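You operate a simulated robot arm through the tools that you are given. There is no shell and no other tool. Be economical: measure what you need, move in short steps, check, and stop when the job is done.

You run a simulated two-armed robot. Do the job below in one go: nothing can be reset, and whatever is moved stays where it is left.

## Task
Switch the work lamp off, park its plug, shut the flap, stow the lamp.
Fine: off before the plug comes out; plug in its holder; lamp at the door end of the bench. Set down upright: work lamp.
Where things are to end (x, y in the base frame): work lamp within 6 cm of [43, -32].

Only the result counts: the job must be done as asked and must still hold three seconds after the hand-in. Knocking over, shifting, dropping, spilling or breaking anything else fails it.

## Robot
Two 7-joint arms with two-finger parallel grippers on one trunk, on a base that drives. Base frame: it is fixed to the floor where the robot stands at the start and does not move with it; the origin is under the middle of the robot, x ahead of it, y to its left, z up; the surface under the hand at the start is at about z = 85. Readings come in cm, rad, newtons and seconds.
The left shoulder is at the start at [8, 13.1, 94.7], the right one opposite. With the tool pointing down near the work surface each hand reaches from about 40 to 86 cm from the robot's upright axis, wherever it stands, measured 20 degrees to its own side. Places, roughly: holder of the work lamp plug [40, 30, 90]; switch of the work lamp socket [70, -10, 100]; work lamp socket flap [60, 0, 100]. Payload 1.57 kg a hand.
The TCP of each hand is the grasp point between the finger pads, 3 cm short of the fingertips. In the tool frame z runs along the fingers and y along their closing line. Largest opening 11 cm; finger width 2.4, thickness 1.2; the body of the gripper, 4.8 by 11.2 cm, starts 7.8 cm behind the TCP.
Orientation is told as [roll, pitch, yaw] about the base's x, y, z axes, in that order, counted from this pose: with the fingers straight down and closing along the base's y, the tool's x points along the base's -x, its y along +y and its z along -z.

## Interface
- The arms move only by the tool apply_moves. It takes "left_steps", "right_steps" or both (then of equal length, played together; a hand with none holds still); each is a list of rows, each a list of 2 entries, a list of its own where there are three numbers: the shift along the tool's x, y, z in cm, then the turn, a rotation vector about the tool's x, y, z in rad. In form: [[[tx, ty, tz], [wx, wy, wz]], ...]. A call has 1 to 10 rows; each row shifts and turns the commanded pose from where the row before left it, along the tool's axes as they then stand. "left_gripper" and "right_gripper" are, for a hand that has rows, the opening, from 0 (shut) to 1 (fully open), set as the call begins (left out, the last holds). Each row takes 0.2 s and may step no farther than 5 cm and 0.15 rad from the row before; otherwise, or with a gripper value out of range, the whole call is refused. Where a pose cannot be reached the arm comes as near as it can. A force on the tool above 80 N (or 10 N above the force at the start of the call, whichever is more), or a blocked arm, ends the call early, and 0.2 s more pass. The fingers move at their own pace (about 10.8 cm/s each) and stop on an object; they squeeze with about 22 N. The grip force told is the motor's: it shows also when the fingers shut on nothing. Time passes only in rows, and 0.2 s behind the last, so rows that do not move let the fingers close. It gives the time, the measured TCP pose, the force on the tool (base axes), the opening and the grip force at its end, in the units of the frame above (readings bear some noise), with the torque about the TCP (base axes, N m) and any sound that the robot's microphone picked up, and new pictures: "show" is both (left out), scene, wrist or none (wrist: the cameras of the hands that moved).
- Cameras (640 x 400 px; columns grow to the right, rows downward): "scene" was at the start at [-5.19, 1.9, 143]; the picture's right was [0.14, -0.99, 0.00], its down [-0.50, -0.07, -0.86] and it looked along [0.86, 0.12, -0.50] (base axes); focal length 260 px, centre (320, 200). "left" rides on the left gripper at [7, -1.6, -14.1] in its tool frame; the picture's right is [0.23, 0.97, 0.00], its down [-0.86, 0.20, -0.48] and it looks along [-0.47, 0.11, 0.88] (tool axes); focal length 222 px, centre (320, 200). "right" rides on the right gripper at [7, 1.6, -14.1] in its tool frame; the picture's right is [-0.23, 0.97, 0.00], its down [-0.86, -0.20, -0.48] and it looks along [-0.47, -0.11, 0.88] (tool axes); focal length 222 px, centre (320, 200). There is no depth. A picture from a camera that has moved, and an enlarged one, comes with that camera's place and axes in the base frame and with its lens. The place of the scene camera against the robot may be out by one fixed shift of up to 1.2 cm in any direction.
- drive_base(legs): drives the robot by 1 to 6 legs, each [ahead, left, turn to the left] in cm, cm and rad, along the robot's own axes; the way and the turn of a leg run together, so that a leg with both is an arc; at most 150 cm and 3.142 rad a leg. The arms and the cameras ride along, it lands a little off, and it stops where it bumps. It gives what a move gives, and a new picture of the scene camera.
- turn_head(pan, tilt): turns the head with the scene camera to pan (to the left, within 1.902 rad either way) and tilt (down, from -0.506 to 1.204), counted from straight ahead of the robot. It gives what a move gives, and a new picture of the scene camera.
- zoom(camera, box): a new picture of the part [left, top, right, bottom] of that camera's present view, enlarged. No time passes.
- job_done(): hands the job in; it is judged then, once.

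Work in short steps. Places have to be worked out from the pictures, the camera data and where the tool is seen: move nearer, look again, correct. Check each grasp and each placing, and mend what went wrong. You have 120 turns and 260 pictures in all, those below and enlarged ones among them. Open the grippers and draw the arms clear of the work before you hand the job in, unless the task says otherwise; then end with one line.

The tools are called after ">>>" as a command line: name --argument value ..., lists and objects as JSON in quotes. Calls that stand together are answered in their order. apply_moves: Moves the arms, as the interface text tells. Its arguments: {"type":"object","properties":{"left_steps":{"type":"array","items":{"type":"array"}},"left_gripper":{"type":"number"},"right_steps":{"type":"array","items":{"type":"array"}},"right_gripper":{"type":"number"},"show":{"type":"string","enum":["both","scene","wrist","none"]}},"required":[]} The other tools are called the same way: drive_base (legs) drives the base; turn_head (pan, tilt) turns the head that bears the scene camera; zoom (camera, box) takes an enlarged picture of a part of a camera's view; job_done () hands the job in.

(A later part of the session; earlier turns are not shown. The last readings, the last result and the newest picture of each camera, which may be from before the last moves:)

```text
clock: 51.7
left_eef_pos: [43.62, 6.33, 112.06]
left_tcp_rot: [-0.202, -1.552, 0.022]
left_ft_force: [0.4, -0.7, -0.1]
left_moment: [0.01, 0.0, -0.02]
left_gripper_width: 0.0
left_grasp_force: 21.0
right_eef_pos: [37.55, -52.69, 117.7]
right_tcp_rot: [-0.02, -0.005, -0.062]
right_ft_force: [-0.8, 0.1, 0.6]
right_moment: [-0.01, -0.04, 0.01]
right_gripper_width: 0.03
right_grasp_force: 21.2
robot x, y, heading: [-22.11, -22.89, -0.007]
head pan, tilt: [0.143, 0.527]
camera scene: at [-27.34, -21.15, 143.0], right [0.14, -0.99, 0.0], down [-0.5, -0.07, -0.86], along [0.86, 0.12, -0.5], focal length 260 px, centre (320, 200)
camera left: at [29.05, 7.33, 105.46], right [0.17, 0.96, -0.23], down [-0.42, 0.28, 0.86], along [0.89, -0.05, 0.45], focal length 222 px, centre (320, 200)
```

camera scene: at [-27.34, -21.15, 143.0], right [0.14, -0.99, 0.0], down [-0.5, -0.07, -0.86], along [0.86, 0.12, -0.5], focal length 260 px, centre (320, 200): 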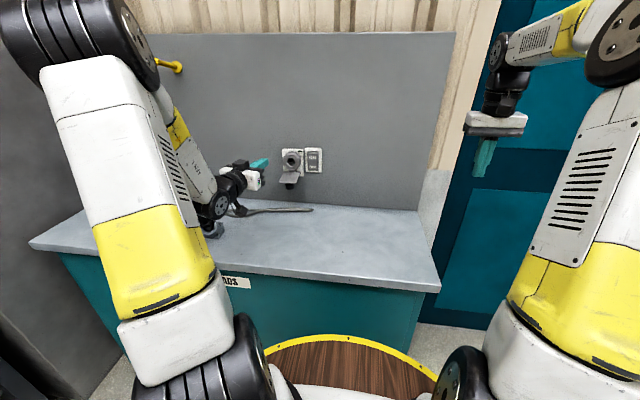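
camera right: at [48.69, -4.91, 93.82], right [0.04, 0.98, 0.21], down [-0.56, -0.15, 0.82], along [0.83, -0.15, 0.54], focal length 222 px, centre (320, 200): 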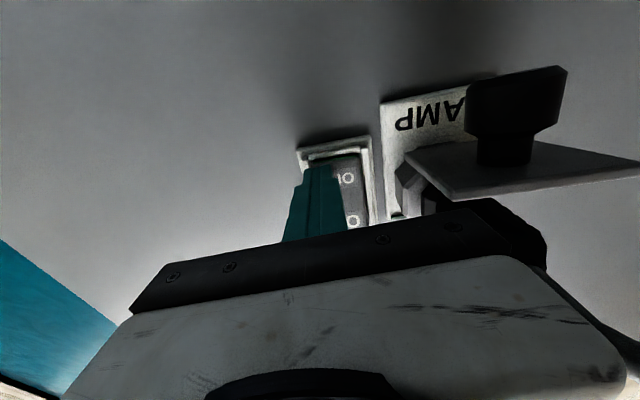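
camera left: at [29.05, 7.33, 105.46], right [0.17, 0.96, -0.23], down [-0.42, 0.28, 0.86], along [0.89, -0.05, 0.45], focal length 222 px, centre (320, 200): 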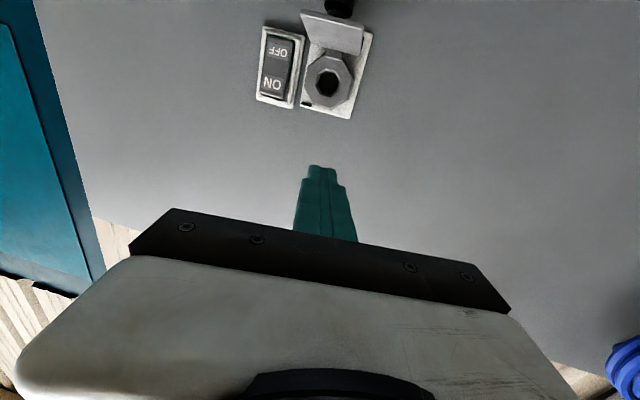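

The hand is level but yawed about 0.18 rad to the right. I correct the yaw and go down in front of the flap, below its plane.

>>> apply_moves --left_steps '[[[2, 0, 0], [-0.15, 0, 0]], [[4, 0, 1], [-0.03, 0, 0]], [[4, 0, 1], [0, 0, 0]], [[4, 0, 2], [0, 0, 0]], [[1, -1.4, 2], [0, 0, 0]], [[0, 0, 0], [0, 0, 0]]]' --show "both"

>>> zoom --camera "scene" --box '[200, 130, 340, 230]'

```text
clock: 53.1
left_eef_pos: [49.16, 5.02, 97.08]
left_tcp_rot: [-0.023, -1.55, 0.023]
left_ft_force: [0.5, 0.9, 0.1]
left_moment: [0.03, -0.04, -0.01]
left_gripper_width: 0.02
left_grasp_force: 21.2
right_eef_pos: [37.57, -52.76, 117.67]
right_tcp_rot: [-0.021, -0.003, -0.065]
right_ft_force: [0.0, -0.2, 0.2]
right_moment: [0.02, -0.02, 0.0]
right_gripper_width: 0.0
right_grasp_force: 21.6
robot x, y, heading: [-22.07, -23.09, 0.003]
head pan, tilt: [0.143, 0.527]
camera scene: at [-27.34, -21.15, 143.0], right [0.14, -0.99, 0.0], down [-0.5, -0.07, -0.86], along [0.86, 0.12, -0.5], focal length 260 px, centre (320, 200)
camera left: at [34.82, 3.34, 90.37], right [0.0, 0.97, -0.23], down [-0.46, 0.2, 0.86], along [0.89, 0.11, 0.45], focal length 222 px, centre (320, 200)
```

scene: 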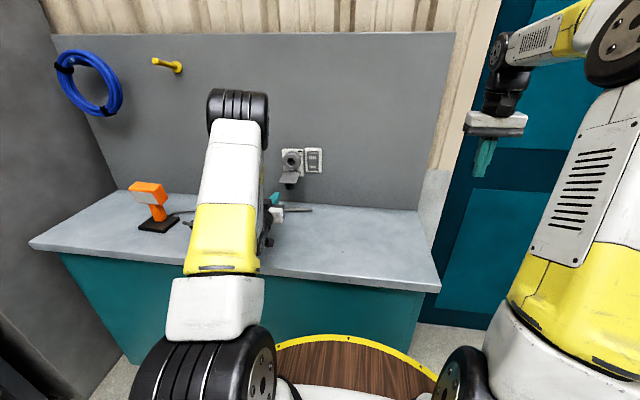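
left: 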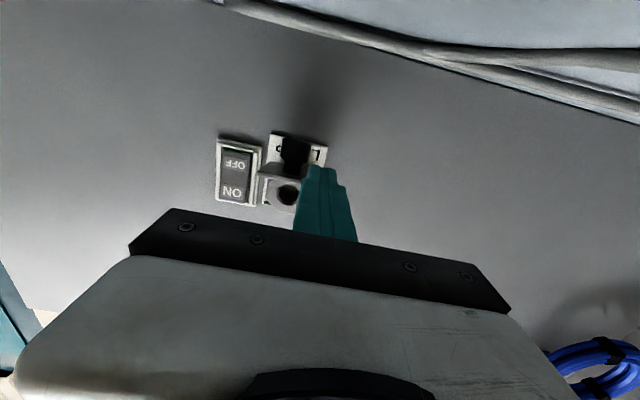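

```text
4.00 times, centred on (270, 180) of scene
camera zoom: at [-27.34, -21.15, 143.0], right [0.14, -0.99, 0.0], down [-0.5, -0.07, -0.86], along [0.86, 0.12, -0.5], focal length 1038 px, centre (520, 280)
```

zoom: 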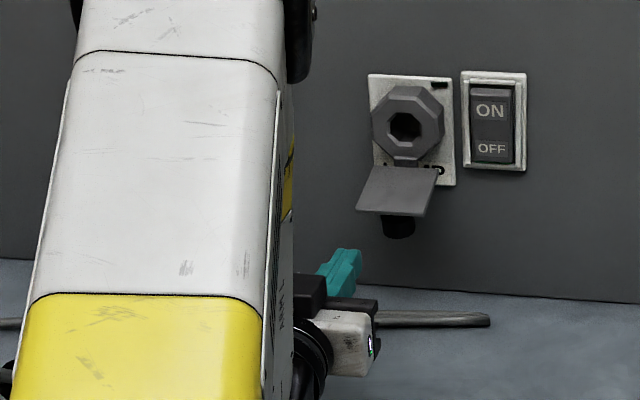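

The knob reads at about (59, 2.4, 97.8). I zoom in on the wrist view to check where the finger sits relative to the flap.

>>> zoom --camera "left" --box '[200, 110, 400, 235]'

```text
3.20 times, centred on (300, 172) of left
camera zoom: at [34.82, 3.34, 90.37], right [0.0, 0.97, -0.23], down [-0.46, 0.2, 0.86], along [0.89, 0.11, 0.45], focal length 711 px, centre (384, 288)
```

zoom: 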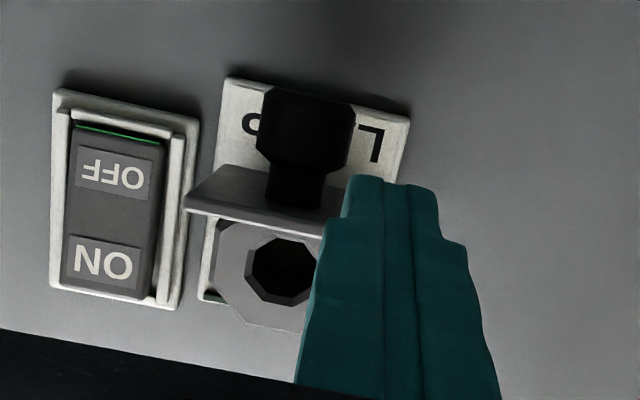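

The knob head spans y = 0.75 to 4.1, so I shift to y ≈ 5.6 to pass beside it. Then I slide the fingertips under the flap.

>>> apply_moves --left_steps '[[[0, 0.7, 0], [0, 0, 0]], [[0, 0, 3], [0, 0, 0]], [[0, 0, 3], [0, 0, 0]], [[0, 0, 2.5], [0, 0, 0]], [[0, 0, 0], [0, 0, 0]]]' --show "none"

>>> zoom --camera "scene" --box '[230, 130, 340, 210]'

>>> zoom --camera "left" --box '[200, 80, 440, 230]'

```text
clock: 54.3
left_eef_pos: [57.81, 5.72, 96.97]
left_tcp_rot: [-0.038, -1.55, 0.037]
left_ft_force: [0.3, 0.3, -0.1]
left_moment: [0.03, 0.03, 0.0]
left_gripper_width: 0.0
left_grasp_force: 21.3
right_eef_pos: [37.55, -52.79, 117.61]
right_tcp_rot: [-0.02, -0.003, -0.066]
right_ft_force: [-0.3, 0.2, -0.1]
right_moment: [0.0, 0.0, 0.01]
right_gripper_width: 0.04
right_grasp_force: 21.3
robot x, y, heading: [-21.95, -22.91, -0.004]
head pan, tilt: [0.143, 0.527]
```

```text
5.00 times, centred on (285, 170) of scene
camera zoom: at [-27.34, -21.15, 143.0], right [0.14, -0.99, 0.0], down [-0.5, -0.07, -0.86], along [0.86, 0.12, -0.5], focal length 1297 px, centre (495, 350)
```

zoom: 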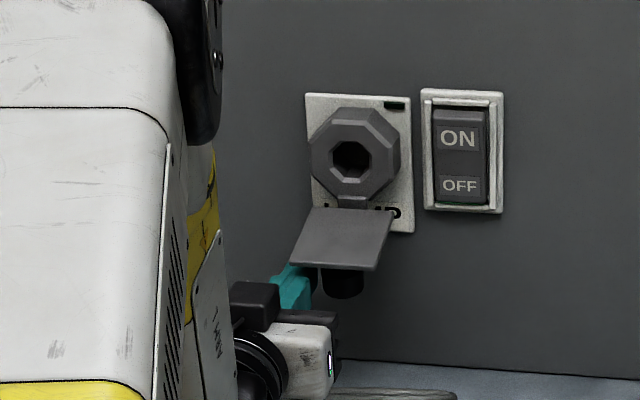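

```text
2.67 times, centred on (320, 155) of left
camera zoom: at [43.35, 4.1, 90.23], right [0.0, 0.97, -0.23], down [-0.46, 0.2, 0.86], along [0.89, 0.11, 0.45], focal length 592 px, centre (320, 320)
```

zoom: 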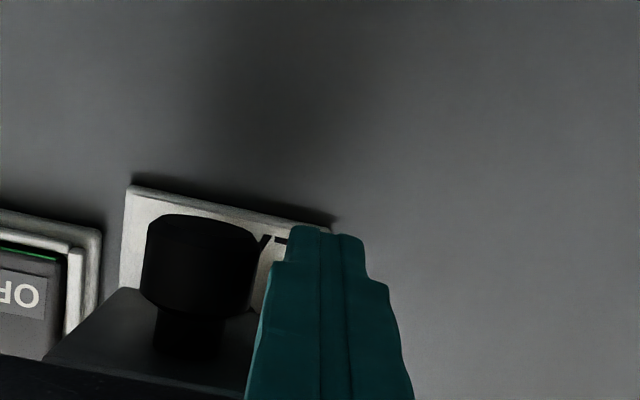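

The fingers are under the flap, beside the knob. I lift gently.

>>> apply_moves --left_steps '[[[-1.5, 0, 0], [0, 0, 0]], [[-1, 0, 0], [0, 0, 0]], [[-1, 0, 0], [0, 0, 0]], [[-1, 0, 0], [0, 0, 0]], [[-1, 0, 0], [0, 0, 0]], [[0, 0, 0], [0, 0, 0]]]' --show "none"

>>> zoom --camera "scene" --box '[230, 130, 340, 210]'

>>> zoom --camera "left" --box '[200, 80, 440, 230]'

```text
clock: 55.7
left_eef_pos: [57.8, 5.67, 102.46]
left_tcp_rot: [-0.024, -1.55, 0.022]
left_ft_force: [-0.7, -0.5, -0.2]
left_moment: [0.01, 0.0, 0.01]
left_gripper_width: 0.01
left_grasp_force: 21.4
right_eef_pos: [37.56, -52.56, 117.57]
right_tcp_rot: [-0.021, -0.004, -0.066]
right_ft_force: [0.2, -0.1, 0.1]
right_moment: [0.02, 0.01, -0.01]
right_gripper_width: 0.0
right_grasp_force: 21.5
robot x, y, heading: [-22.21, -23.05, -0.0]
head pan, tilt: [0.143, 0.527]
```

```text
5.00 times, centred on (285, 170) of scene
camera zoom: at [-27.33, -21.15, 143.0], right [0.14, -0.99, 0.0], down [-0.5, -0.07, -0.86], along [0.86, 0.12, -0.5], focal length 1297 px, centre (495, 350)
```

zoom: 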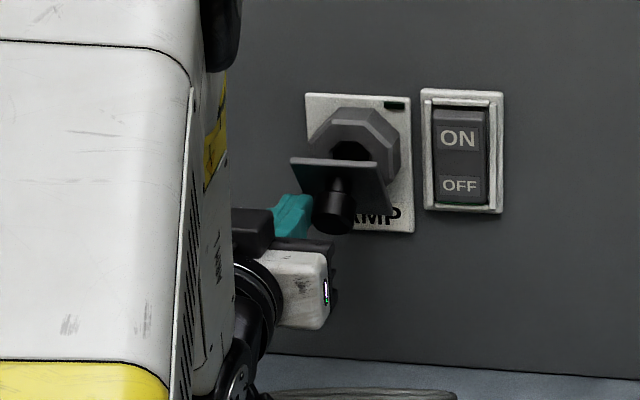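

```text
2.67 times, centred on (320, 155) of left
camera zoom: at [43.45, 4.03, 95.71], right [0.0, 0.97, -0.23], down [-0.46, 0.2, 0.86], along [0.89, 0.11, 0.45], focal length 592 px, centre (320, 320)
```

zoom: 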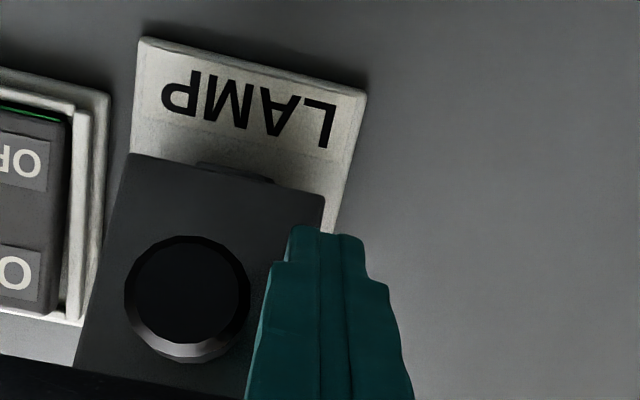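

The flap rises with the finger. I continue up and then forward to swing it shut.

>>> apply_moves --left_steps '[[[-1, 0, 0], [0, 0, 0]], [[-1, 0, 0], [0, 0, 0]], [[-0.7, 0, 0.7], [0, 0, 0]], [[-0.3, 0, 1], [0, 0, 0]], [[0, 0, 0.8], [0, 0, 0]], [[0, 0, 0], [0, 0, 0]]]' --show "none"

>>> zoom --camera "scene" --box '[230, 130, 340, 210]'

>>> zoom --camera "left" --box '[200, 80, 440, 230]'

```text
clock: 57.1
left_eef_pos: [59.77, 5.4, 105.37]
left_tcp_rot: [0.002, -1.551, -0.004]
left_ft_force: [-77.8, -13.2, 7.6]
left_moment: [0.59, -0.22, -0.56]
left_gripper_width: 0.0
left_grasp_force: 21.6
right_eef_pos: [37.33, -52.65, 117.8]
right_tcp_rot: [-0.022, -0.005, -0.065]
right_ft_force: [-0.3, -1.2, 0.8]
right_moment: [-0.02, 0.06, 0.0]
right_gripper_width: 0.0
right_grasp_force: 21.0
robot x, y, heading: [-22.09, -23.06, 0.001]
head pan, tilt: [0.143, 0.527]
```

```text
5.00 times, centred on (285, 170) of scene
camera zoom: at [-27.82, -21.24, 142.98], right [0.14, -0.99, 0.0], down [-0.5, -0.07, -0.87], along [0.86, 0.12, -0.5], focal length 1297 px, centre (495, 350)
```

zoom: 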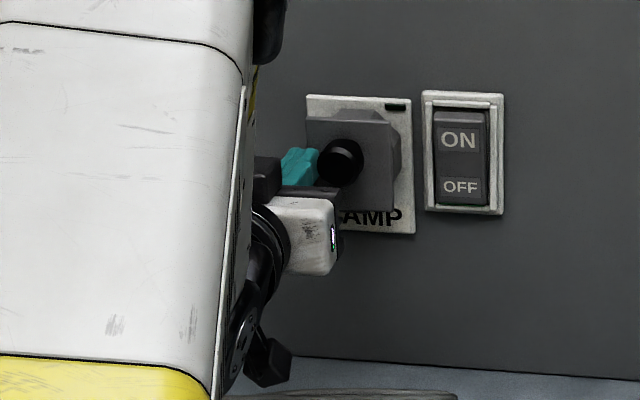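

```text
2.67 times, centred on (320, 155) of left
camera zoom: at [45.48, 3.98, 98.75], right [0.0, 0.97, -0.23], down [-0.46, 0.2, 0.87], along [0.89, 0.11, 0.45], focal length 592 px, centre (320, 320)
```

zoom: 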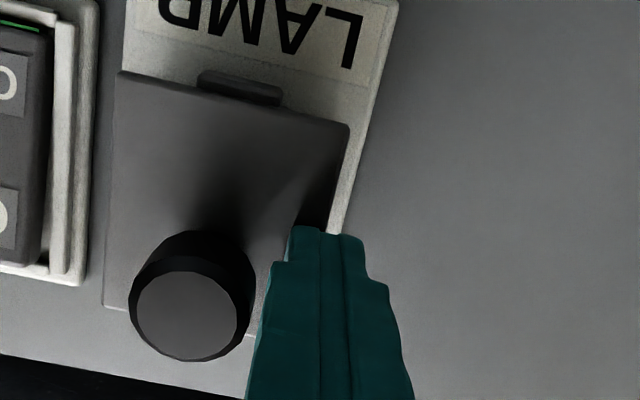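

The flap now lies flat against the socket with 78 N on the fingertips, so it is shut. I back off and check that it stays shut.

>>> apply_moves --left_steps '[[[0, 0, -1], [0, 0, 0]], [[0, 0, -3], [0, 0, 0]], [[0, 1, -4], [0, 0, 0]], [[-2, 3, -3], [0, 0, 0]], [[-3, 3, 0], [0, 0, 0]], [[0, 0, 0], [0, 0, 0]]]' --show "both"

>>> zoom --camera "scene" --box '[250, 130, 350, 210]'

```text
clock: 58.5
left_eef_pos: [49.38, 12.72, 110.53]
left_tcp_rot: [-0.013, -1.55, 0.013]
left_ft_force: [-0.5, -0.1, -0.1]
left_moment: [0.04, 0.01, 0.0]
left_gripper_width: 0.03
left_grasp_force: 21.1
right_eef_pos: [37.61, -52.65, 117.69]
right_tcp_rot: [-0.022, -0.003, -0.063]
right_ft_force: [0.4, -0.2, -0.3]
right_moment: [0.03, 0.05, 0.0]
right_gripper_width: 0.0
right_grasp_force: 21.5
robot x, y, heading: [-22.0, -23.33, -0.002]
head pan, tilt: [0.143, 0.527]
camera scene: at [-27.34, -21.16, 143.0], right [0.14, -0.99, 0.0], down [-0.5, -0.07, -0.86], along [0.86, 0.12, -0.5], focal length 260 px, centre (320, 200)
camera left: at [35.04, 11.05, 103.77], right [0.0, 0.97, -0.23], down [-0.46, 0.2, 0.86], along [0.89, 0.11, 0.45], focal length 222 px, centre (320, 200)
```

scene: 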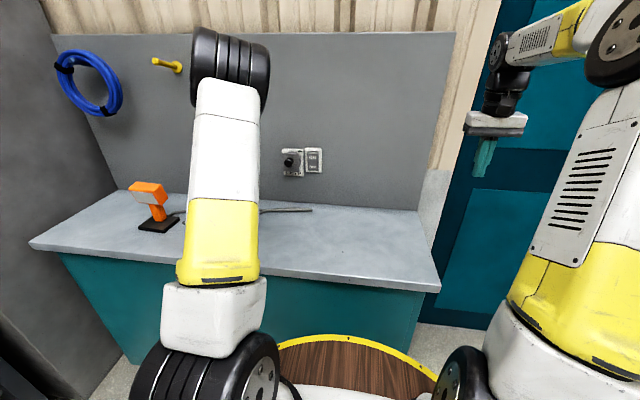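
left: 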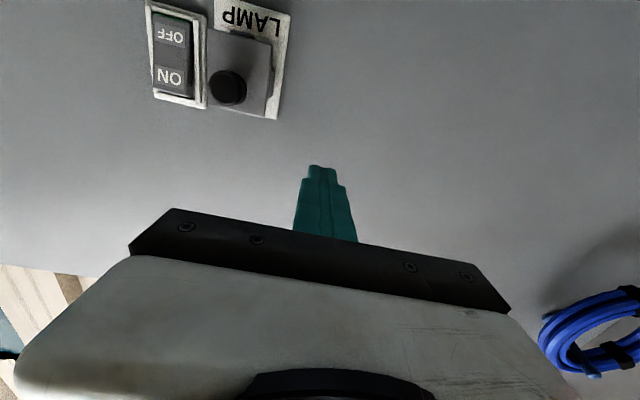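

```text
5.00 times, centred on (300, 170) of scene
camera zoom: at [-27.34, -21.16, 143.0], right [0.14, -0.99, 0.0], down [-0.5, -0.07, -0.86], along [0.86, 0.12, -0.5], focal length 1297 px, centre (420, 350)
```

zoom: 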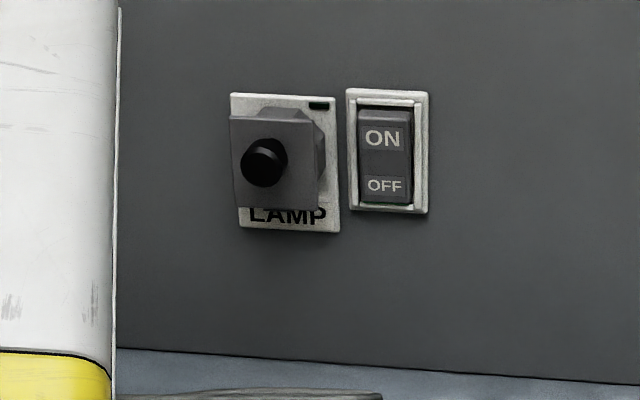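

The flap stays shut and the switch reads OFF. Now I look closely at the lamp.

>>> zoom --camera "scene" --box '[110, 165, 210, 245]'

```text
5.00 times, centred on (160, 205) of scene
camera zoom: at [-27.34, -21.16, 143.0], right [0.14, -0.99, 0.0], down [-0.5, -0.07, -0.86], along [0.86, 0.12, -0.5], focal length 1297 px, centre (1120, 175)
```

zoom: 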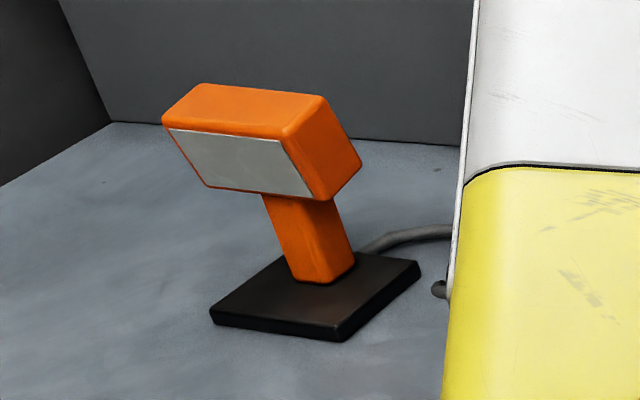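

The lamp stands at about (45, 50.5) with a square post roughly 4 cm wide, and its base is aligned with the bench. I look to the right to see whether I can drive that way with the lamp.

>>> turn_head --pan -1.0 --tilt 0.6

>>> turn_head --pan 0.7 --tilt 0.6

```text
clock: 59.9
left_eef_pos: [49.42, 12.67, 110.4]
left_tcp_rot: [-0.02, -1.549, 0.02]
left_ft_force: [0.0, -0.3, 0.4]
left_moment: [-0.05, 0.01, 0.0]
left_gripper_width: 0.0
left_grasp_force: 21.1
right_eef_pos: [37.61, -52.72, 117.7]
right_tcp_rot: [-0.022, -0.003, -0.065]
right_ft_force: [-0.3, -0.1, 0.8]
right_moment: [-0.04, 0.01, 0.01]
right_gripper_width: 0.0
right_grasp_force: 20.2
robot x, y, heading: [-21.91, -23.49, 0.004]
head pan, tilt: [-1.0, 0.6]
camera scene: at [-31.52, -29.86, 142.35], right [-0.84, -0.54, 0.0], down [-0.3, 0.48, -0.83], along [0.44, -0.7, -0.56], focal length 260 px, centre (320, 200)
```

scene: 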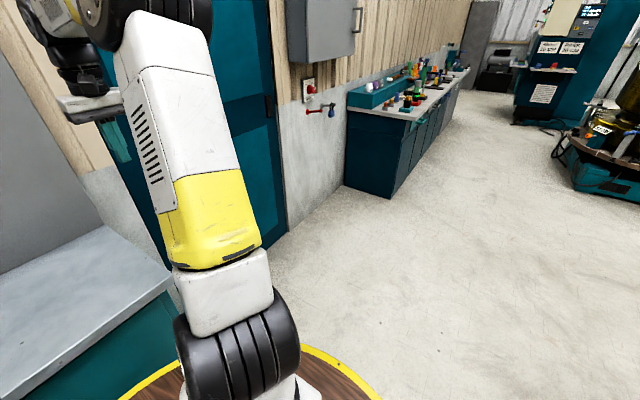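

```text
clock: 61.6
left_eef_pos: [49.32, 12.64, 110.57]
left_tcp_rot: [-0.019, -1.549, 0.018]
left_ft_force: [0.7, 0.9, -0.1]
left_moment: [0.0, -0.02, -0.01]
left_gripper_width: 0.01
left_grasp_force: 21.1
right_eef_pos: [37.59, -52.93, 117.7]
right_tcp_rot: [-0.021, -0.002, -0.065]
right_ft_force: [0.8, 0.0, 0.1]
right_moment: [0.03, -0.02, -0.01]
right_gripper_width: 0.0
right_grasp_force: 21.1
robot x, y, heading: [-22.12, -23.25, -0.005]
head pan, tilt: [0.7, 0.6]
camera scene: at [-29.5, -16.75, 142.34], right [0.64, -0.77, 0.0], down [-0.43, -0.36, -0.82], along [0.63, 0.53, -0.57], focal length 260 px, centre (320, 200)
```

scene: 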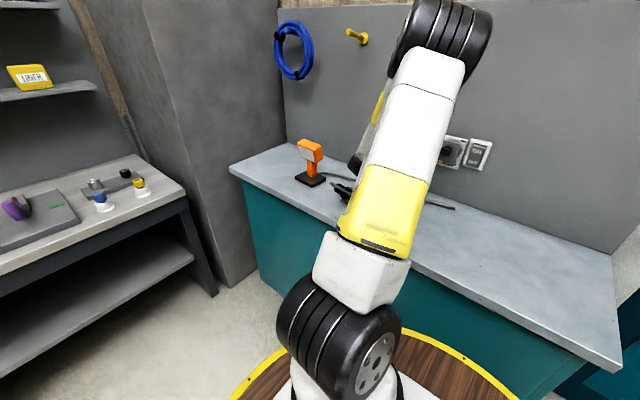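

There is free floor to the right, and a side table stands at about y = 72 on the left. I raise the left hand a bit and drive back and left to face the lamp from a distance, opening the gripper.

>>> apply_moves --left_steps '[[[-3, 0, -3], [0, 0, 0]], [[-2, 0, 0], [0, 0, 0]], [[0, 0, 0], [0, 0, 0]]]' --left_gripper 0.9 --show "none"

>>> drive_base --legs '[[-14, 0, 0], [0, 35, 0]]'

>>> turn_head --pan 0.35 --tilt 0.5

```text
clock: 62.4
left_eef_pos: [46.67, 12.45, 115.55]
left_tcp_rot: [-0.027, -1.55, 0.024]
left_ft_force: [-0.7, -0.1, 0.1]
left_moment: [0.06, 0.01, 0.02]
left_gripper_width: 9.92
left_grasp_force: 0.1
right_eef_pos: [37.61, -52.63, 117.65]
right_tcp_rot: [-0.02, -0.004, -0.063]
right_ft_force: [0.7, 0.7, 0.7]
right_moment: [-0.01, 0.01, 0.0]
right_gripper_width: 0.0
right_grasp_force: 21.3
robot x, y, heading: [-21.77, -22.96, -0.002]
head pan, tilt: [0.7, 0.6]
```

```text
clock: 65.6
left_eef_pos: [32.96, 47.72, 115.52]
left_tcp_rot: [-0.018, -1.549, 0.018]
left_ft_force: [-0.7, -0.8, 0.5]
left_moment: [-0.01, 0.02, 0.02]
left_gripper_width: 9.91
left_grasp_force: 0.0
right_eef_pos: [23.88, -17.46, 117.71]
right_tcp_rot: [-0.021, -0.004, -0.065]
right_ft_force: [-0.3, 0.3, -0.7]
right_moment: [0.01, 0.01, 0.01]
right_gripper_width: 0.0
right_grasp_force: 21.5
robot x, y, heading: [-35.75, 12.51, -0.002]
head pan, tilt: [0.7, 0.6]
camera scene: at [-43.21, 18.61, 142.34], right [0.64, -0.77, 0.0], down [-0.43, -0.36, -0.82], along [0.63, 0.53, -0.57], focal length 260 px, centre (320, 200)
```

scene: 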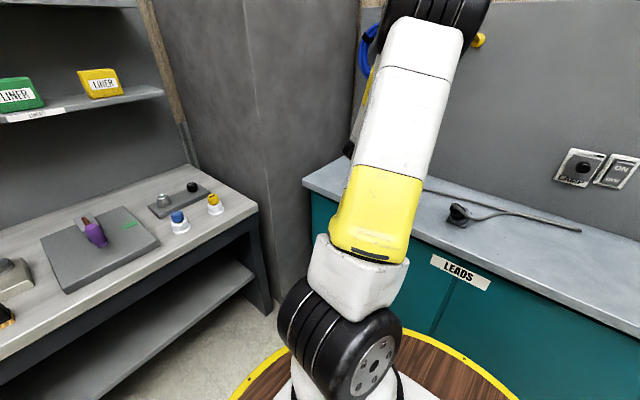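

```text
clock: 66.4
left_eef_pos: [32.95, 47.67, 115.59]
left_tcp_rot: [-0.022, -1.55, 0.021]
left_ft_force: [-0.3, 0.5, -0.3]
left_moment: [0.03, -0.03, -0.03]
left_gripper_width: 9.89
left_grasp_force: 0.0
right_eef_pos: [23.79, -17.5, 117.75]
right_tcp_rot: [-0.019, -0.003, -0.065]
right_ft_force: [0.6, 0.7, 0.9]
right_moment: [-0.01, 0.05, 0.02]
right_gripper_width: 0.03
right_grasp_force: 21.3
robot x, y, heading: [-35.7, 12.22, -0.002]
head pan, tilt: [0.351, 0.499]
camera scene: at [-41.44, 16.05, 143.25], right [0.34, -0.94, 0.0], down [-0.45, -0.16, -0.88], along [0.83, 0.3, -0.48], focal length 260 px, centre (320, 200)
```

scene: 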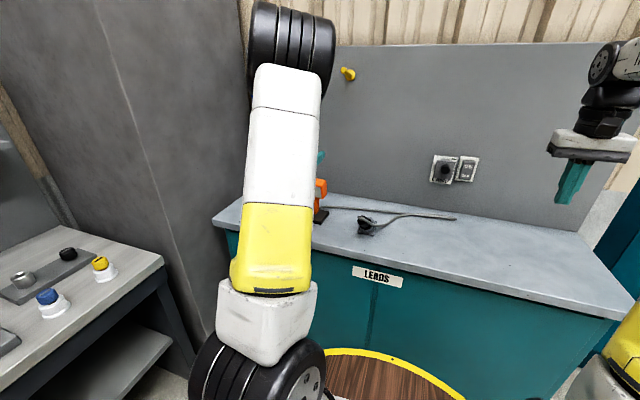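

From here I can check the plug in its holder from the side, and the lamp's visible part.

>>> zoom --camera "scene" --box '[300, 170, 420, 250]'

>>> zoom --camera "left" --box '[0, 0, 640, 400]'

```text
5.00 times, centred on (360, 210) of scene
camera zoom: at [-41.44, 16.05, 143.25], right [0.34, -0.94, 0.0], down [-0.45, -0.16, -0.88], along [0.83, 0.3, -0.48], focal length 1297 px, centre (120, 150)
```

zoom: 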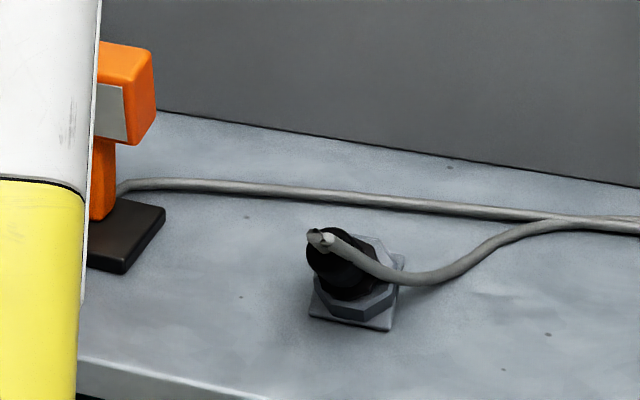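

```text
1.00 times, centred on (320, 200) of left (not enlarged: the box is as wide or as high as the picture)
camera zoom: at [18.61, 46.2, 108.85], right [0.0, 0.97, -0.23], down [-0.46, 0.2, 0.86], along [0.89, 0.11, 0.45], focal length 222 px, centre (320, 200)
```

zoom: 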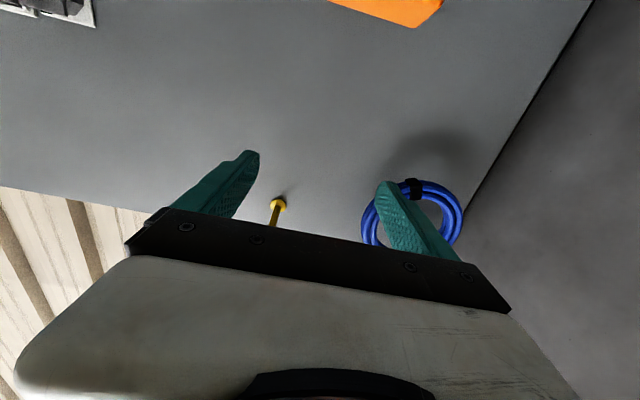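

The plug looks leaning in the holder. I zoom in harder to judge it.

>>> zoom --camera "scene" --box '[350, 205, 390, 240]'

>>> zoom --camera "right" --box '[320, 0, 640, 200]'

```text
11.43 times, centred on (370, 222) of scene
camera zoom: at [-41.44, 16.05, 143.25], right [0.34, -0.94, 0.0], down [-0.45, -0.16, -0.88], along [0.83, 0.3, -0.48], focal length 2966 px, centre (-251, -57)
```

zoom: 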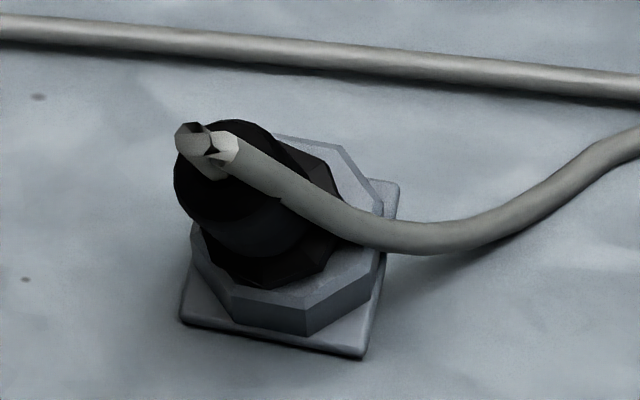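

```text
2.00 times, centred on (480, 100) of right
camera zoom: at [17.08, -15.08, 131.72], right [0.29, 0.96, -0.02], down [0.84, -0.25, 0.49], along [0.46, -0.16, -0.87], focal length 444 px, centre (0, 400)
```

zoom: 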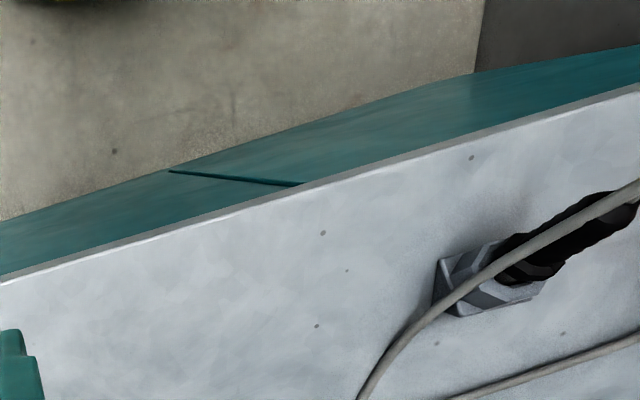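

From two views the plug's rear is at about (33.5, 28, 95) while the mouth is at (39, 26, 90), so it leans heavily towards the robot and isn't seated. I must regrip it along its axis, so I bring the left hand over pitched to match.

>>> apply_moves --left_steps '[[[0, 0, 0], [0, 0.14, 0]], [[0, 0, 0], [0, 0.14, 0]], [[0, 0, 0], [0, 0.14, 0]], [[0, 0, 0], [0, 0.14, 0]], [[0, 0, 0], [0, 0.13, 0]], [[2.4, -3.3, 0.5], [0, 0, 0]], [[2.4, -3.3, 0.5], [0, 0, 0]], [[2.4, -3.3, 0.5], [0, 0, 0]], [[2.4, -3.3, 0.5], [0, 0, 0]], [[0, -3, 0], [0, 0, 0]]]' --left_gripper 0.8 --show "both"

```text
clock: 68.6
left_eef_pos: [28.29, 31.76, 107.08]
left_tcp_rot: [0.0, -0.861, 0.004]
left_ft_force: [-0.2, 0.6, 0.6]
left_moment: [-0.06, -0.06, -0.06]
left_gripper_width: 8.81
left_grasp_force: 0.0
right_eef_pos: [23.78, -17.33, 117.64]
right_tcp_rot: [-0.021, -0.003, -0.066]
right_ft_force: [-0.1, -0.2, 0.0]
right_moment: [-0.11, 0.03, 0.01]
right_gripper_width: 0.02
right_grasp_force: 21.4
robot x, y, heading: [-35.6, 12.22, -0.003]
head pan, tilt: [0.351, 0.499]
camera scene: at [-41.44, 16.12, 143.25], right [0.34, -0.94, 0.0], down [-0.45, -0.16, -0.88], along [0.83, 0.3, -0.48], focal length 260 px, centre (320, 200)
camera left: at [12.88, 30.12, 110.89], right [-0.15, 0.97, -0.17], down [0.2, 0.2, 0.96], along [0.97, 0.11, -0.22], focal length 222 px, centre (320, 200)
```

scene: 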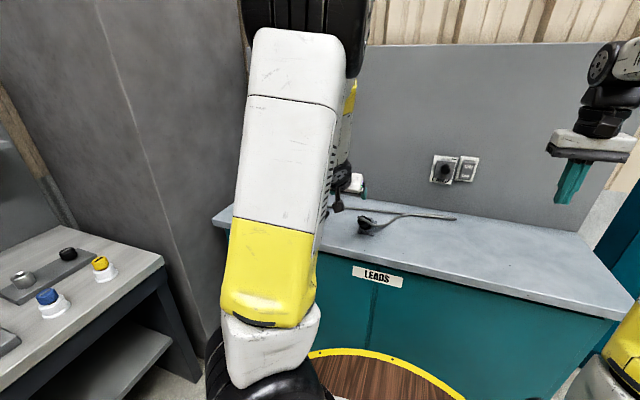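
left: 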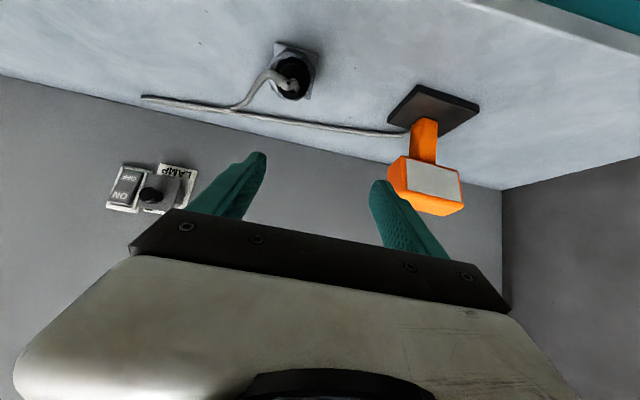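

This camera looks nearly along the plug axis, and it also shows the lamp well. I zoom in on both.

>>> zoom --camera "left" --box '[240, 30, 350, 115]'

>>> zoom --camera "left" --box '[360, 70, 500, 225]'

```text
4.71 times, centred on (295, 72) of left
camera zoom: at [12.88, 30.12, 110.89], right [-0.15, 0.97, -0.17], down [0.2, 0.2, 0.96], along [0.97, 0.11, -0.22], focal length 1045 px, centre (438, 800)
```

zoom: 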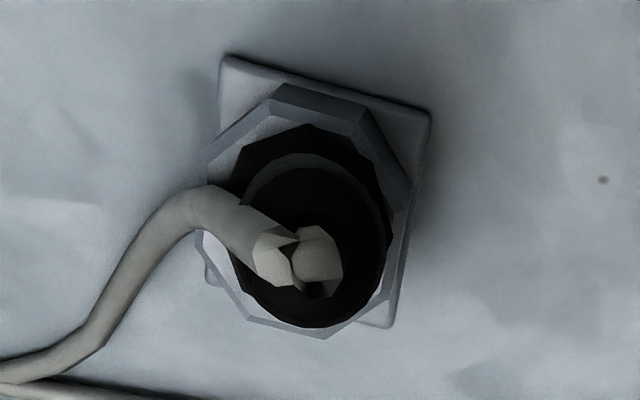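

```text
2.58 times, centred on (430, 148) of left
camera zoom: at [12.88, 30.12, 110.89], right [-0.15, 0.97, -0.17], down [0.2, 0.2, 0.96], along [0.97, 0.11, -0.22], focal length 573 px, centre (36, 336)
```

zoom: 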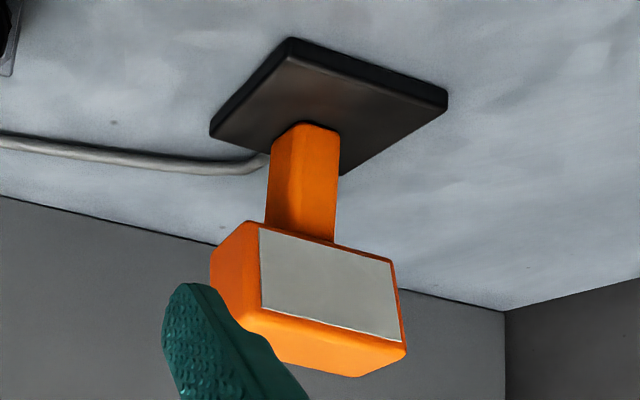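

The ring and base plate turn out to be inclined about 45-50° towards the robot, so the plug has in fact settled along the holder's own axis. To make sure it is fully seated, I line up with that axis and will press it home.

>>> apply_moves --left_steps '[[[0, 0, 0], [0.114, 0.05, 0.098]], [[2.5, -1.5, 1.5], [0, 0, 0]], [[2.5, -1.5, 1.5], [0, 0, 0]], [[0, 0, 2.5], [0, 0, 0]], [[0, 0, 0], [0, 0, 0]]]' --show "wrist"

>>> zoom --camera "left" --box '[220, 40, 440, 220]'

```text
refused: row 1 steps farther than a row can; nothing moved
```

```text
2.22 times, centred on (330, 130) of left
camera zoom: at [12.88, 30.12, 110.89], right [-0.15, 0.97, -0.17], down [0.2, 0.2, 0.96], along [0.97, 0.11, -0.22], focal length 494 px, centre (298, 356)
```

zoom: 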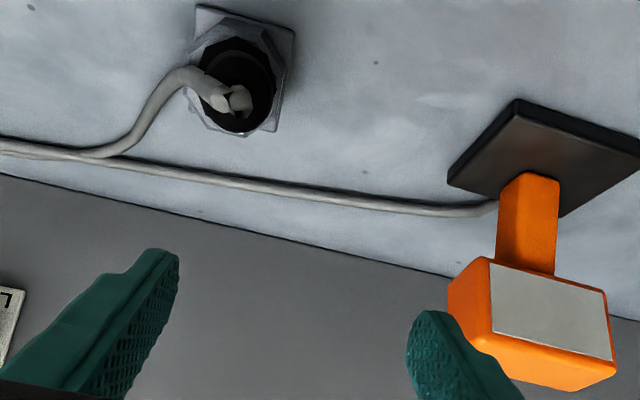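

That row turned too far at once, so I split the rotation over two rows.

>>> apply_moves --left_steps '[[[0, 0, 0], [0.114, 0, 0.09]], [[2.5, -1.5, 1.5], [0, 0.05, 0]], [[2.5, -1.5, 1.5], [0, 0, 0]], [[0, 0, 2.5], [0, 0, 0]], [[0, 0, 0], [0, 0, 0]]]' --show "wrist"

>>> zoom --camera "left" --box '[220, 40, 440, 220]'

```text
clock: 69.8
left_eef_pos: [28.41, 28.57, 99.51]
left_tcp_rot: [-0.011, -0.81, -0.14]
left_ft_force: [-0.8, -0.6, 1.0]
left_moment: [-0.02, 0.01, -0.02]
left_gripper_width: 8.8
left_grasp_force: 0.1
right_eef_pos: [23.84, -17.4, 117.65]
right_tcp_rot: [-0.021, -0.003, -0.069]
right_ft_force: [1.0, -0.3, -0.3]
right_moment: [-0.02, 0.01, 0.0]
right_gripper_width: 0.01
right_grasp_force: 21.5
robot x, y, heading: [-36.21, 12.63, -0.001]
head pan, tilt: [0.351, 0.499]
camera left: at [13.26, 29.15, 104.2], right [-0.01, 0.99, -0.17], down [0.27, 0.17, 0.95], along [0.96, -0.03, -0.27], focal length 222 px, centre (320, 200)
```

left: 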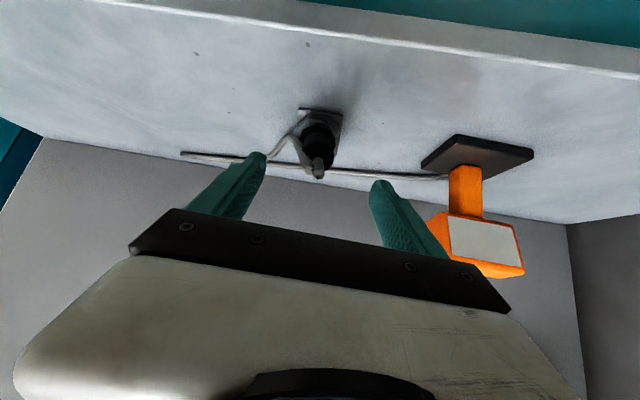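

```text
2.22 times, centred on (330, 130) of left
camera zoom: at [13.26, 29.15, 104.2], right [-0.01, 0.99, -0.17], down [0.27, 0.17, 0.95], along [0.96, -0.03, -0.27], focal length 494 px, centre (298, 356)
```

zoom: 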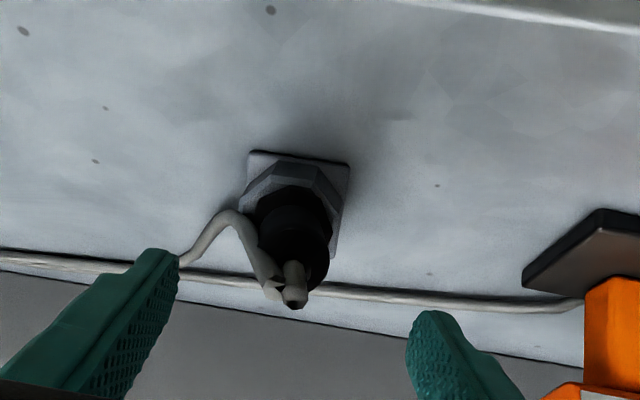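

The hand is nearly on the plug axis. I shift it down slightly and advance around the plug body.

>>> apply_moves --left_steps '[[[0.7, -0.3, 0], [0, 0, 0]], [[0, 0, 2.5], [0, 0, 0]], [[0, 0, 2.5], [0, 0, 0]], [[0, 0, 0], [0, 0, 0]]]' --left_gripper 0.65 --show "none"

>>> zoom --camera "left" --box '[200, 60, 440, 240]'

>>> zoom --camera "scene" --box '[320, 180, 420, 250]'

```text
clock: 70.8
left_eef_pos: [31.45, 27.73, 95.62]
left_tcp_rot: [-0.011, -0.81, -0.139]
left_ft_force: [-0.1, -0.4, 0.5]
left_moment: [-0.03, -0.01, 0.01]
left_gripper_width: 7.17
left_grasp_force: 0.0
right_eef_pos: [23.94, -17.53, 117.7]
right_tcp_rot: [-0.02, -0.004, -0.067]
right_ft_force: [-0.6, -0.1, -0.7]
right_moment: [0.03, 0.0, 0.01]
right_gripper_width: 0.0
right_grasp_force: 21.1
robot x, y, heading: [-36.06, 12.37, -0.0]
head pan, tilt: [0.351, 0.499]
```

```text
2.22 times, centred on (320, 150) of left
camera zoom: at [16.27, 28.33, 100.32], right [-0.01, 0.99, -0.17], down [0.27, 0.17, 0.95], along [0.96, -0.03, -0.27], focal length 494 px, centre (320, 311)
```

zoom: 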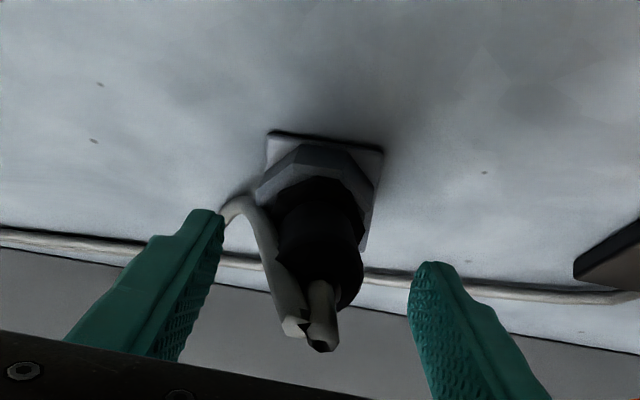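

```text
5.71 times, centred on (370, 215) of scene
camera zoom: at [-41.44, 16.04, 143.25], right [0.34, -0.94, 0.0], down [-0.45, -0.16, -0.88], along [0.83, 0.3, -0.48], focal length 1483 px, centre (34, 114)
```

zoom: 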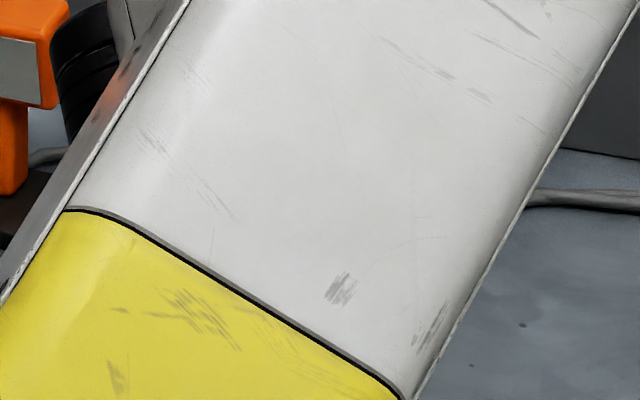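

The plug is centred between the fingers and its collar sits right against the ring. I advance 4 cm and close.

>>> apply_moves --left_steps '[[[0, 0, 1.5], [0, 0, 0]], [[0, 0, 1.5], [0, 0, 0]], [[0, 0, 1], [0, 0, 0]], [[0, 0, 0], [0, 0, 0]]]' --show "none"

>>> apply_moves --left_steps '[[[0, 0, 0], [0, 0, 0]], [[0, 0, 0], [0, 0, 0]], [[0, 0, 0], [0, 0, 0]]]' --left_gripper 0 --show "wrist"

>>> zoom --camera "left" --box '[200, 60, 440, 240]'

```text
clock: 71.8
left_eef_pos: [34.31, 27.22, 92.97]
left_tcp_rot: [-0.007, -0.81, -0.14]
left_ft_force: [-0.6, -0.3, 0.0]
left_moment: [-0.02, 0.01, 0.02]
left_gripper_width: 7.13
left_grasp_force: 0.1
right_eef_pos: [23.86, -17.59, 117.71]
right_tcp_rot: [-0.019, -0.003, -0.066]
right_ft_force: [-0.6, 0.1, 0.5]
right_moment: [0.02, -0.03, 0.0]
right_gripper_width: 0.03
right_grasp_force: 21.4
robot x, y, heading: [-35.97, 12.0, -0.003]
head pan, tilt: [0.351, 0.499]
```

```text
clock: 72.6
left_eef_pos: [34.23, 27.02, 92.85]
left_tcp_rot: [-0.012, -0.809, -0.14]
left_ft_force: [-0.4, -3.8, 0.0]
left_moment: [-0.16, 0.1, -0.25]
left_gripper_width: 3.37
left_grasp_force: 21.8
right_eef_pos: [23.78, -17.51, 117.72]
right_tcp_rot: [-0.022, -0.005, -0.065]
right_ft_force: [0.9, -0.4, 0.2]
right_moment: [0.02, 0.0, -0.01]
right_gripper_width: 0.0
right_grasp_force: 21.0
robot x, y, heading: [-35.96, 12.22, -0.003]
head pan, tilt: [0.351, 0.499]
camera left: at [19.12, 27.84, 97.53], right [-0.01, 0.99, -0.17], down [0.27, 0.17, 0.95], along [0.96, -0.04, -0.27], focal length 222 px, centre (320, 200)
```

left: 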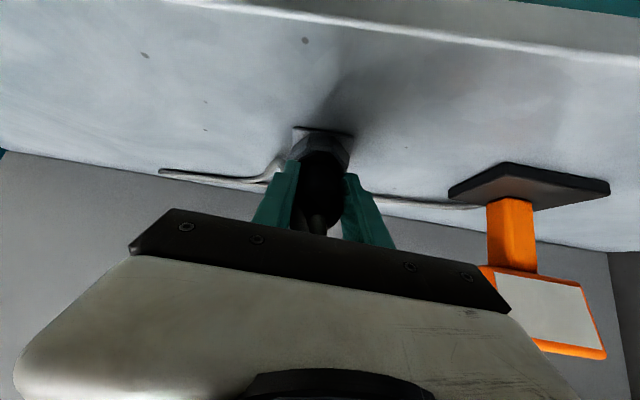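

```text
2.22 times, centred on (320, 150) of left
camera zoom: at [19.12, 27.84, 97.53], right [-0.01, 0.99, -0.17], down [0.27, 0.17, 0.95], along [0.96, -0.04, -0.27], focal length 494 px, centre (320, 311)
```

zoom: 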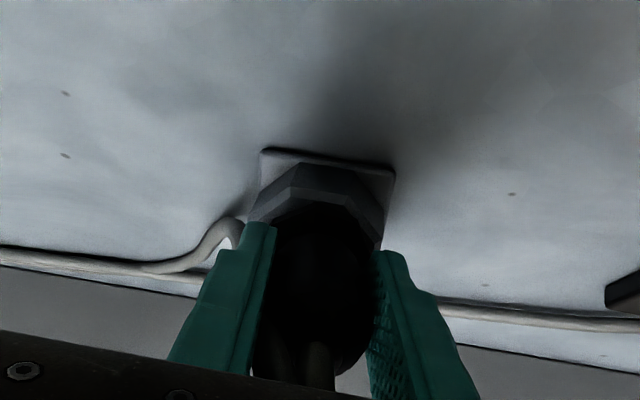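

The plug is gripped along its axis. I push it gently into the holder and read the force.

>>> apply_moves --left_steps '[[[0, -0.1, 0.4], [0, 0, 0]], [[0, 0, 0.4], [0, 0, 0]], [[0, 0, 0], [0, 0, 0]]]' --show "none"

```text
clock: 73.4
left_eef_pos: [34.83, 27.1, 92.51]
left_tcp_rot: [-0.008, -0.812, -0.139]
left_ft_force: [-22.8, -1.7, 26.2]
left_moment: [-0.24, -0.23, -0.14]
left_gripper_width: 3.44
left_grasp_force: 21.9
right_eef_pos: [23.66, -17.57, 117.69]
right_tcp_rot: [-0.022, -0.006, -0.066]
right_ft_force: [-0.1, -1.1, 0.1]
right_moment: [0.01, 0.01, 0.05]
right_gripper_width: 0.02
right_grasp_force: 20.9
robot x, y, heading: [-35.95, 12.53, -0.003]
head pan, tilt: [0.351, 0.499]
```

The resistance is purely axial at about 35 N with low moments, which fits a bottomed collar. One more small push will confirm it.

>>> apply_moves --left_steps '[[[0, 0, 0.4], [0, 0, 0]], [[0, 0, 0], [0, 0, 0]]]' --show "none"

>>> zoom --camera "left" --box '[200, 60, 440, 240]'

```text
clock: 74.0
left_eef_pos: [35.0, 26.96, 92.22]
left_tcp_rot: [-0.008, -0.812, -0.139]
left_ft_force: [-27.8, -2.0, 33.0]
left_moment: [-0.17, -0.34, -0.22]
left_gripper_width: 3.37
left_grasp_force: 22.2
right_eef_pos: [23.72, -17.63, 117.76]
right_tcp_rot: [-0.021, -0.006, -0.067]
right_ft_force: [0.6, -1.0, 0.1]
right_moment: [0.02, 0.03, 0.0]
right_gripper_width: 0.0
right_grasp_force: 21.6
robot x, y, heading: [-35.96, 12.31, -0.003]
head pan, tilt: [0.351, 0.499]
```

```text
2.22 times, centred on (320, 150) of left
camera zoom: at [19.85, 27.66, 96.85], right [-0.01, 0.99, -0.17], down [0.27, 0.17, 0.95], along [0.96, -0.03, -0.27], focal length 494 px, centre (320, 311)
```

zoom: 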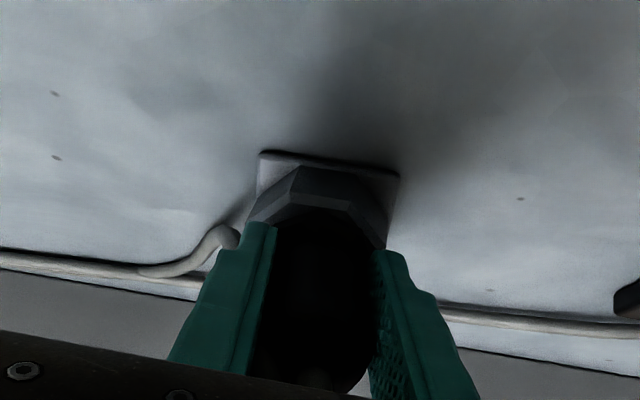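

The fingers now slide on the plug, so it is fully home. I release and back out along the axis.

>>> apply_moves --left_steps '[[[0, 0, -0.5], [0, 0, 0]], [[0, 0, 0], [0, 0, 0]], [[0, 0, 0], [0, 0, 0]], [[0, 0, -2], [0, 0, 0]], [[0, 0, -4], [0, 0, 0]], [[0, 0, -4], [0, 0, 0]], [[0, 0, 0], [0, 0, 0]]]' --left_gripper 0.7 --show "wrist"

>>> zoom --camera "left" --box '[220, 60, 400, 200]'

```text
clock: 75.6
left_eef_pos: [27.62, 28.17, 99.34]
left_tcp_rot: [-0.01, -0.812, -0.14]
left_ft_force: [0.0, 0.6, 0.5]
left_moment: [-0.03, 0.04, -0.04]
left_gripper_width: 7.71
left_grasp_force: 0.0
right_eef_pos: [23.94, -17.5, 117.66]
right_tcp_rot: [-0.021, -0.004, -0.067]
right_ft_force: [-0.1, -0.5, 0.3]
right_moment: [-0.01, 0.0, 0.0]
right_gripper_width: 0.01
right_grasp_force: 21.0
robot x, y, heading: [-35.94, 12.26, -0.001]
head pan, tilt: [0.351, 0.499]
camera left: at [12.42, 28.83, 103.97], right [-0.01, 0.99, -0.17], down [0.27, 0.17, 0.95], along [0.96, -0.03, -0.27], focal length 222 px, centre (320, 200)
```

left: 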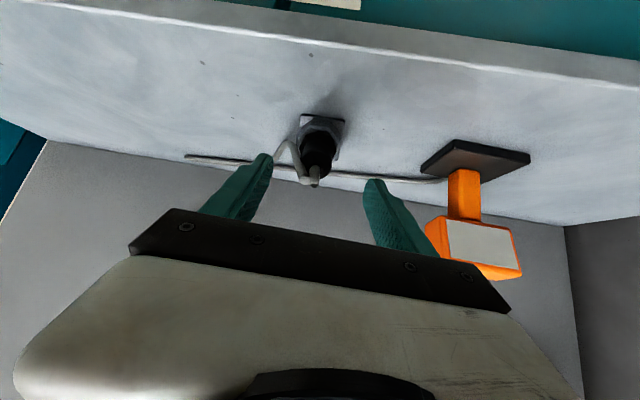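

```text
2.86 times, centred on (310, 130) of left
camera zoom: at [12.42, 28.83, 103.97], right [-0.01, 0.99, -0.17], down [0.27, 0.17, 0.95], along [0.96, -0.03, -0.27], focal length 635 px, centre (349, 400)
```

zoom: 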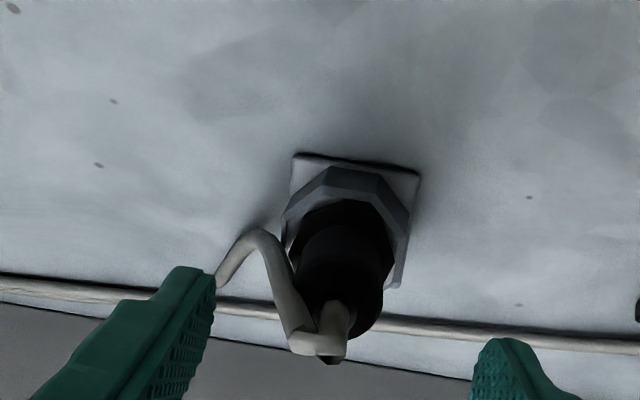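

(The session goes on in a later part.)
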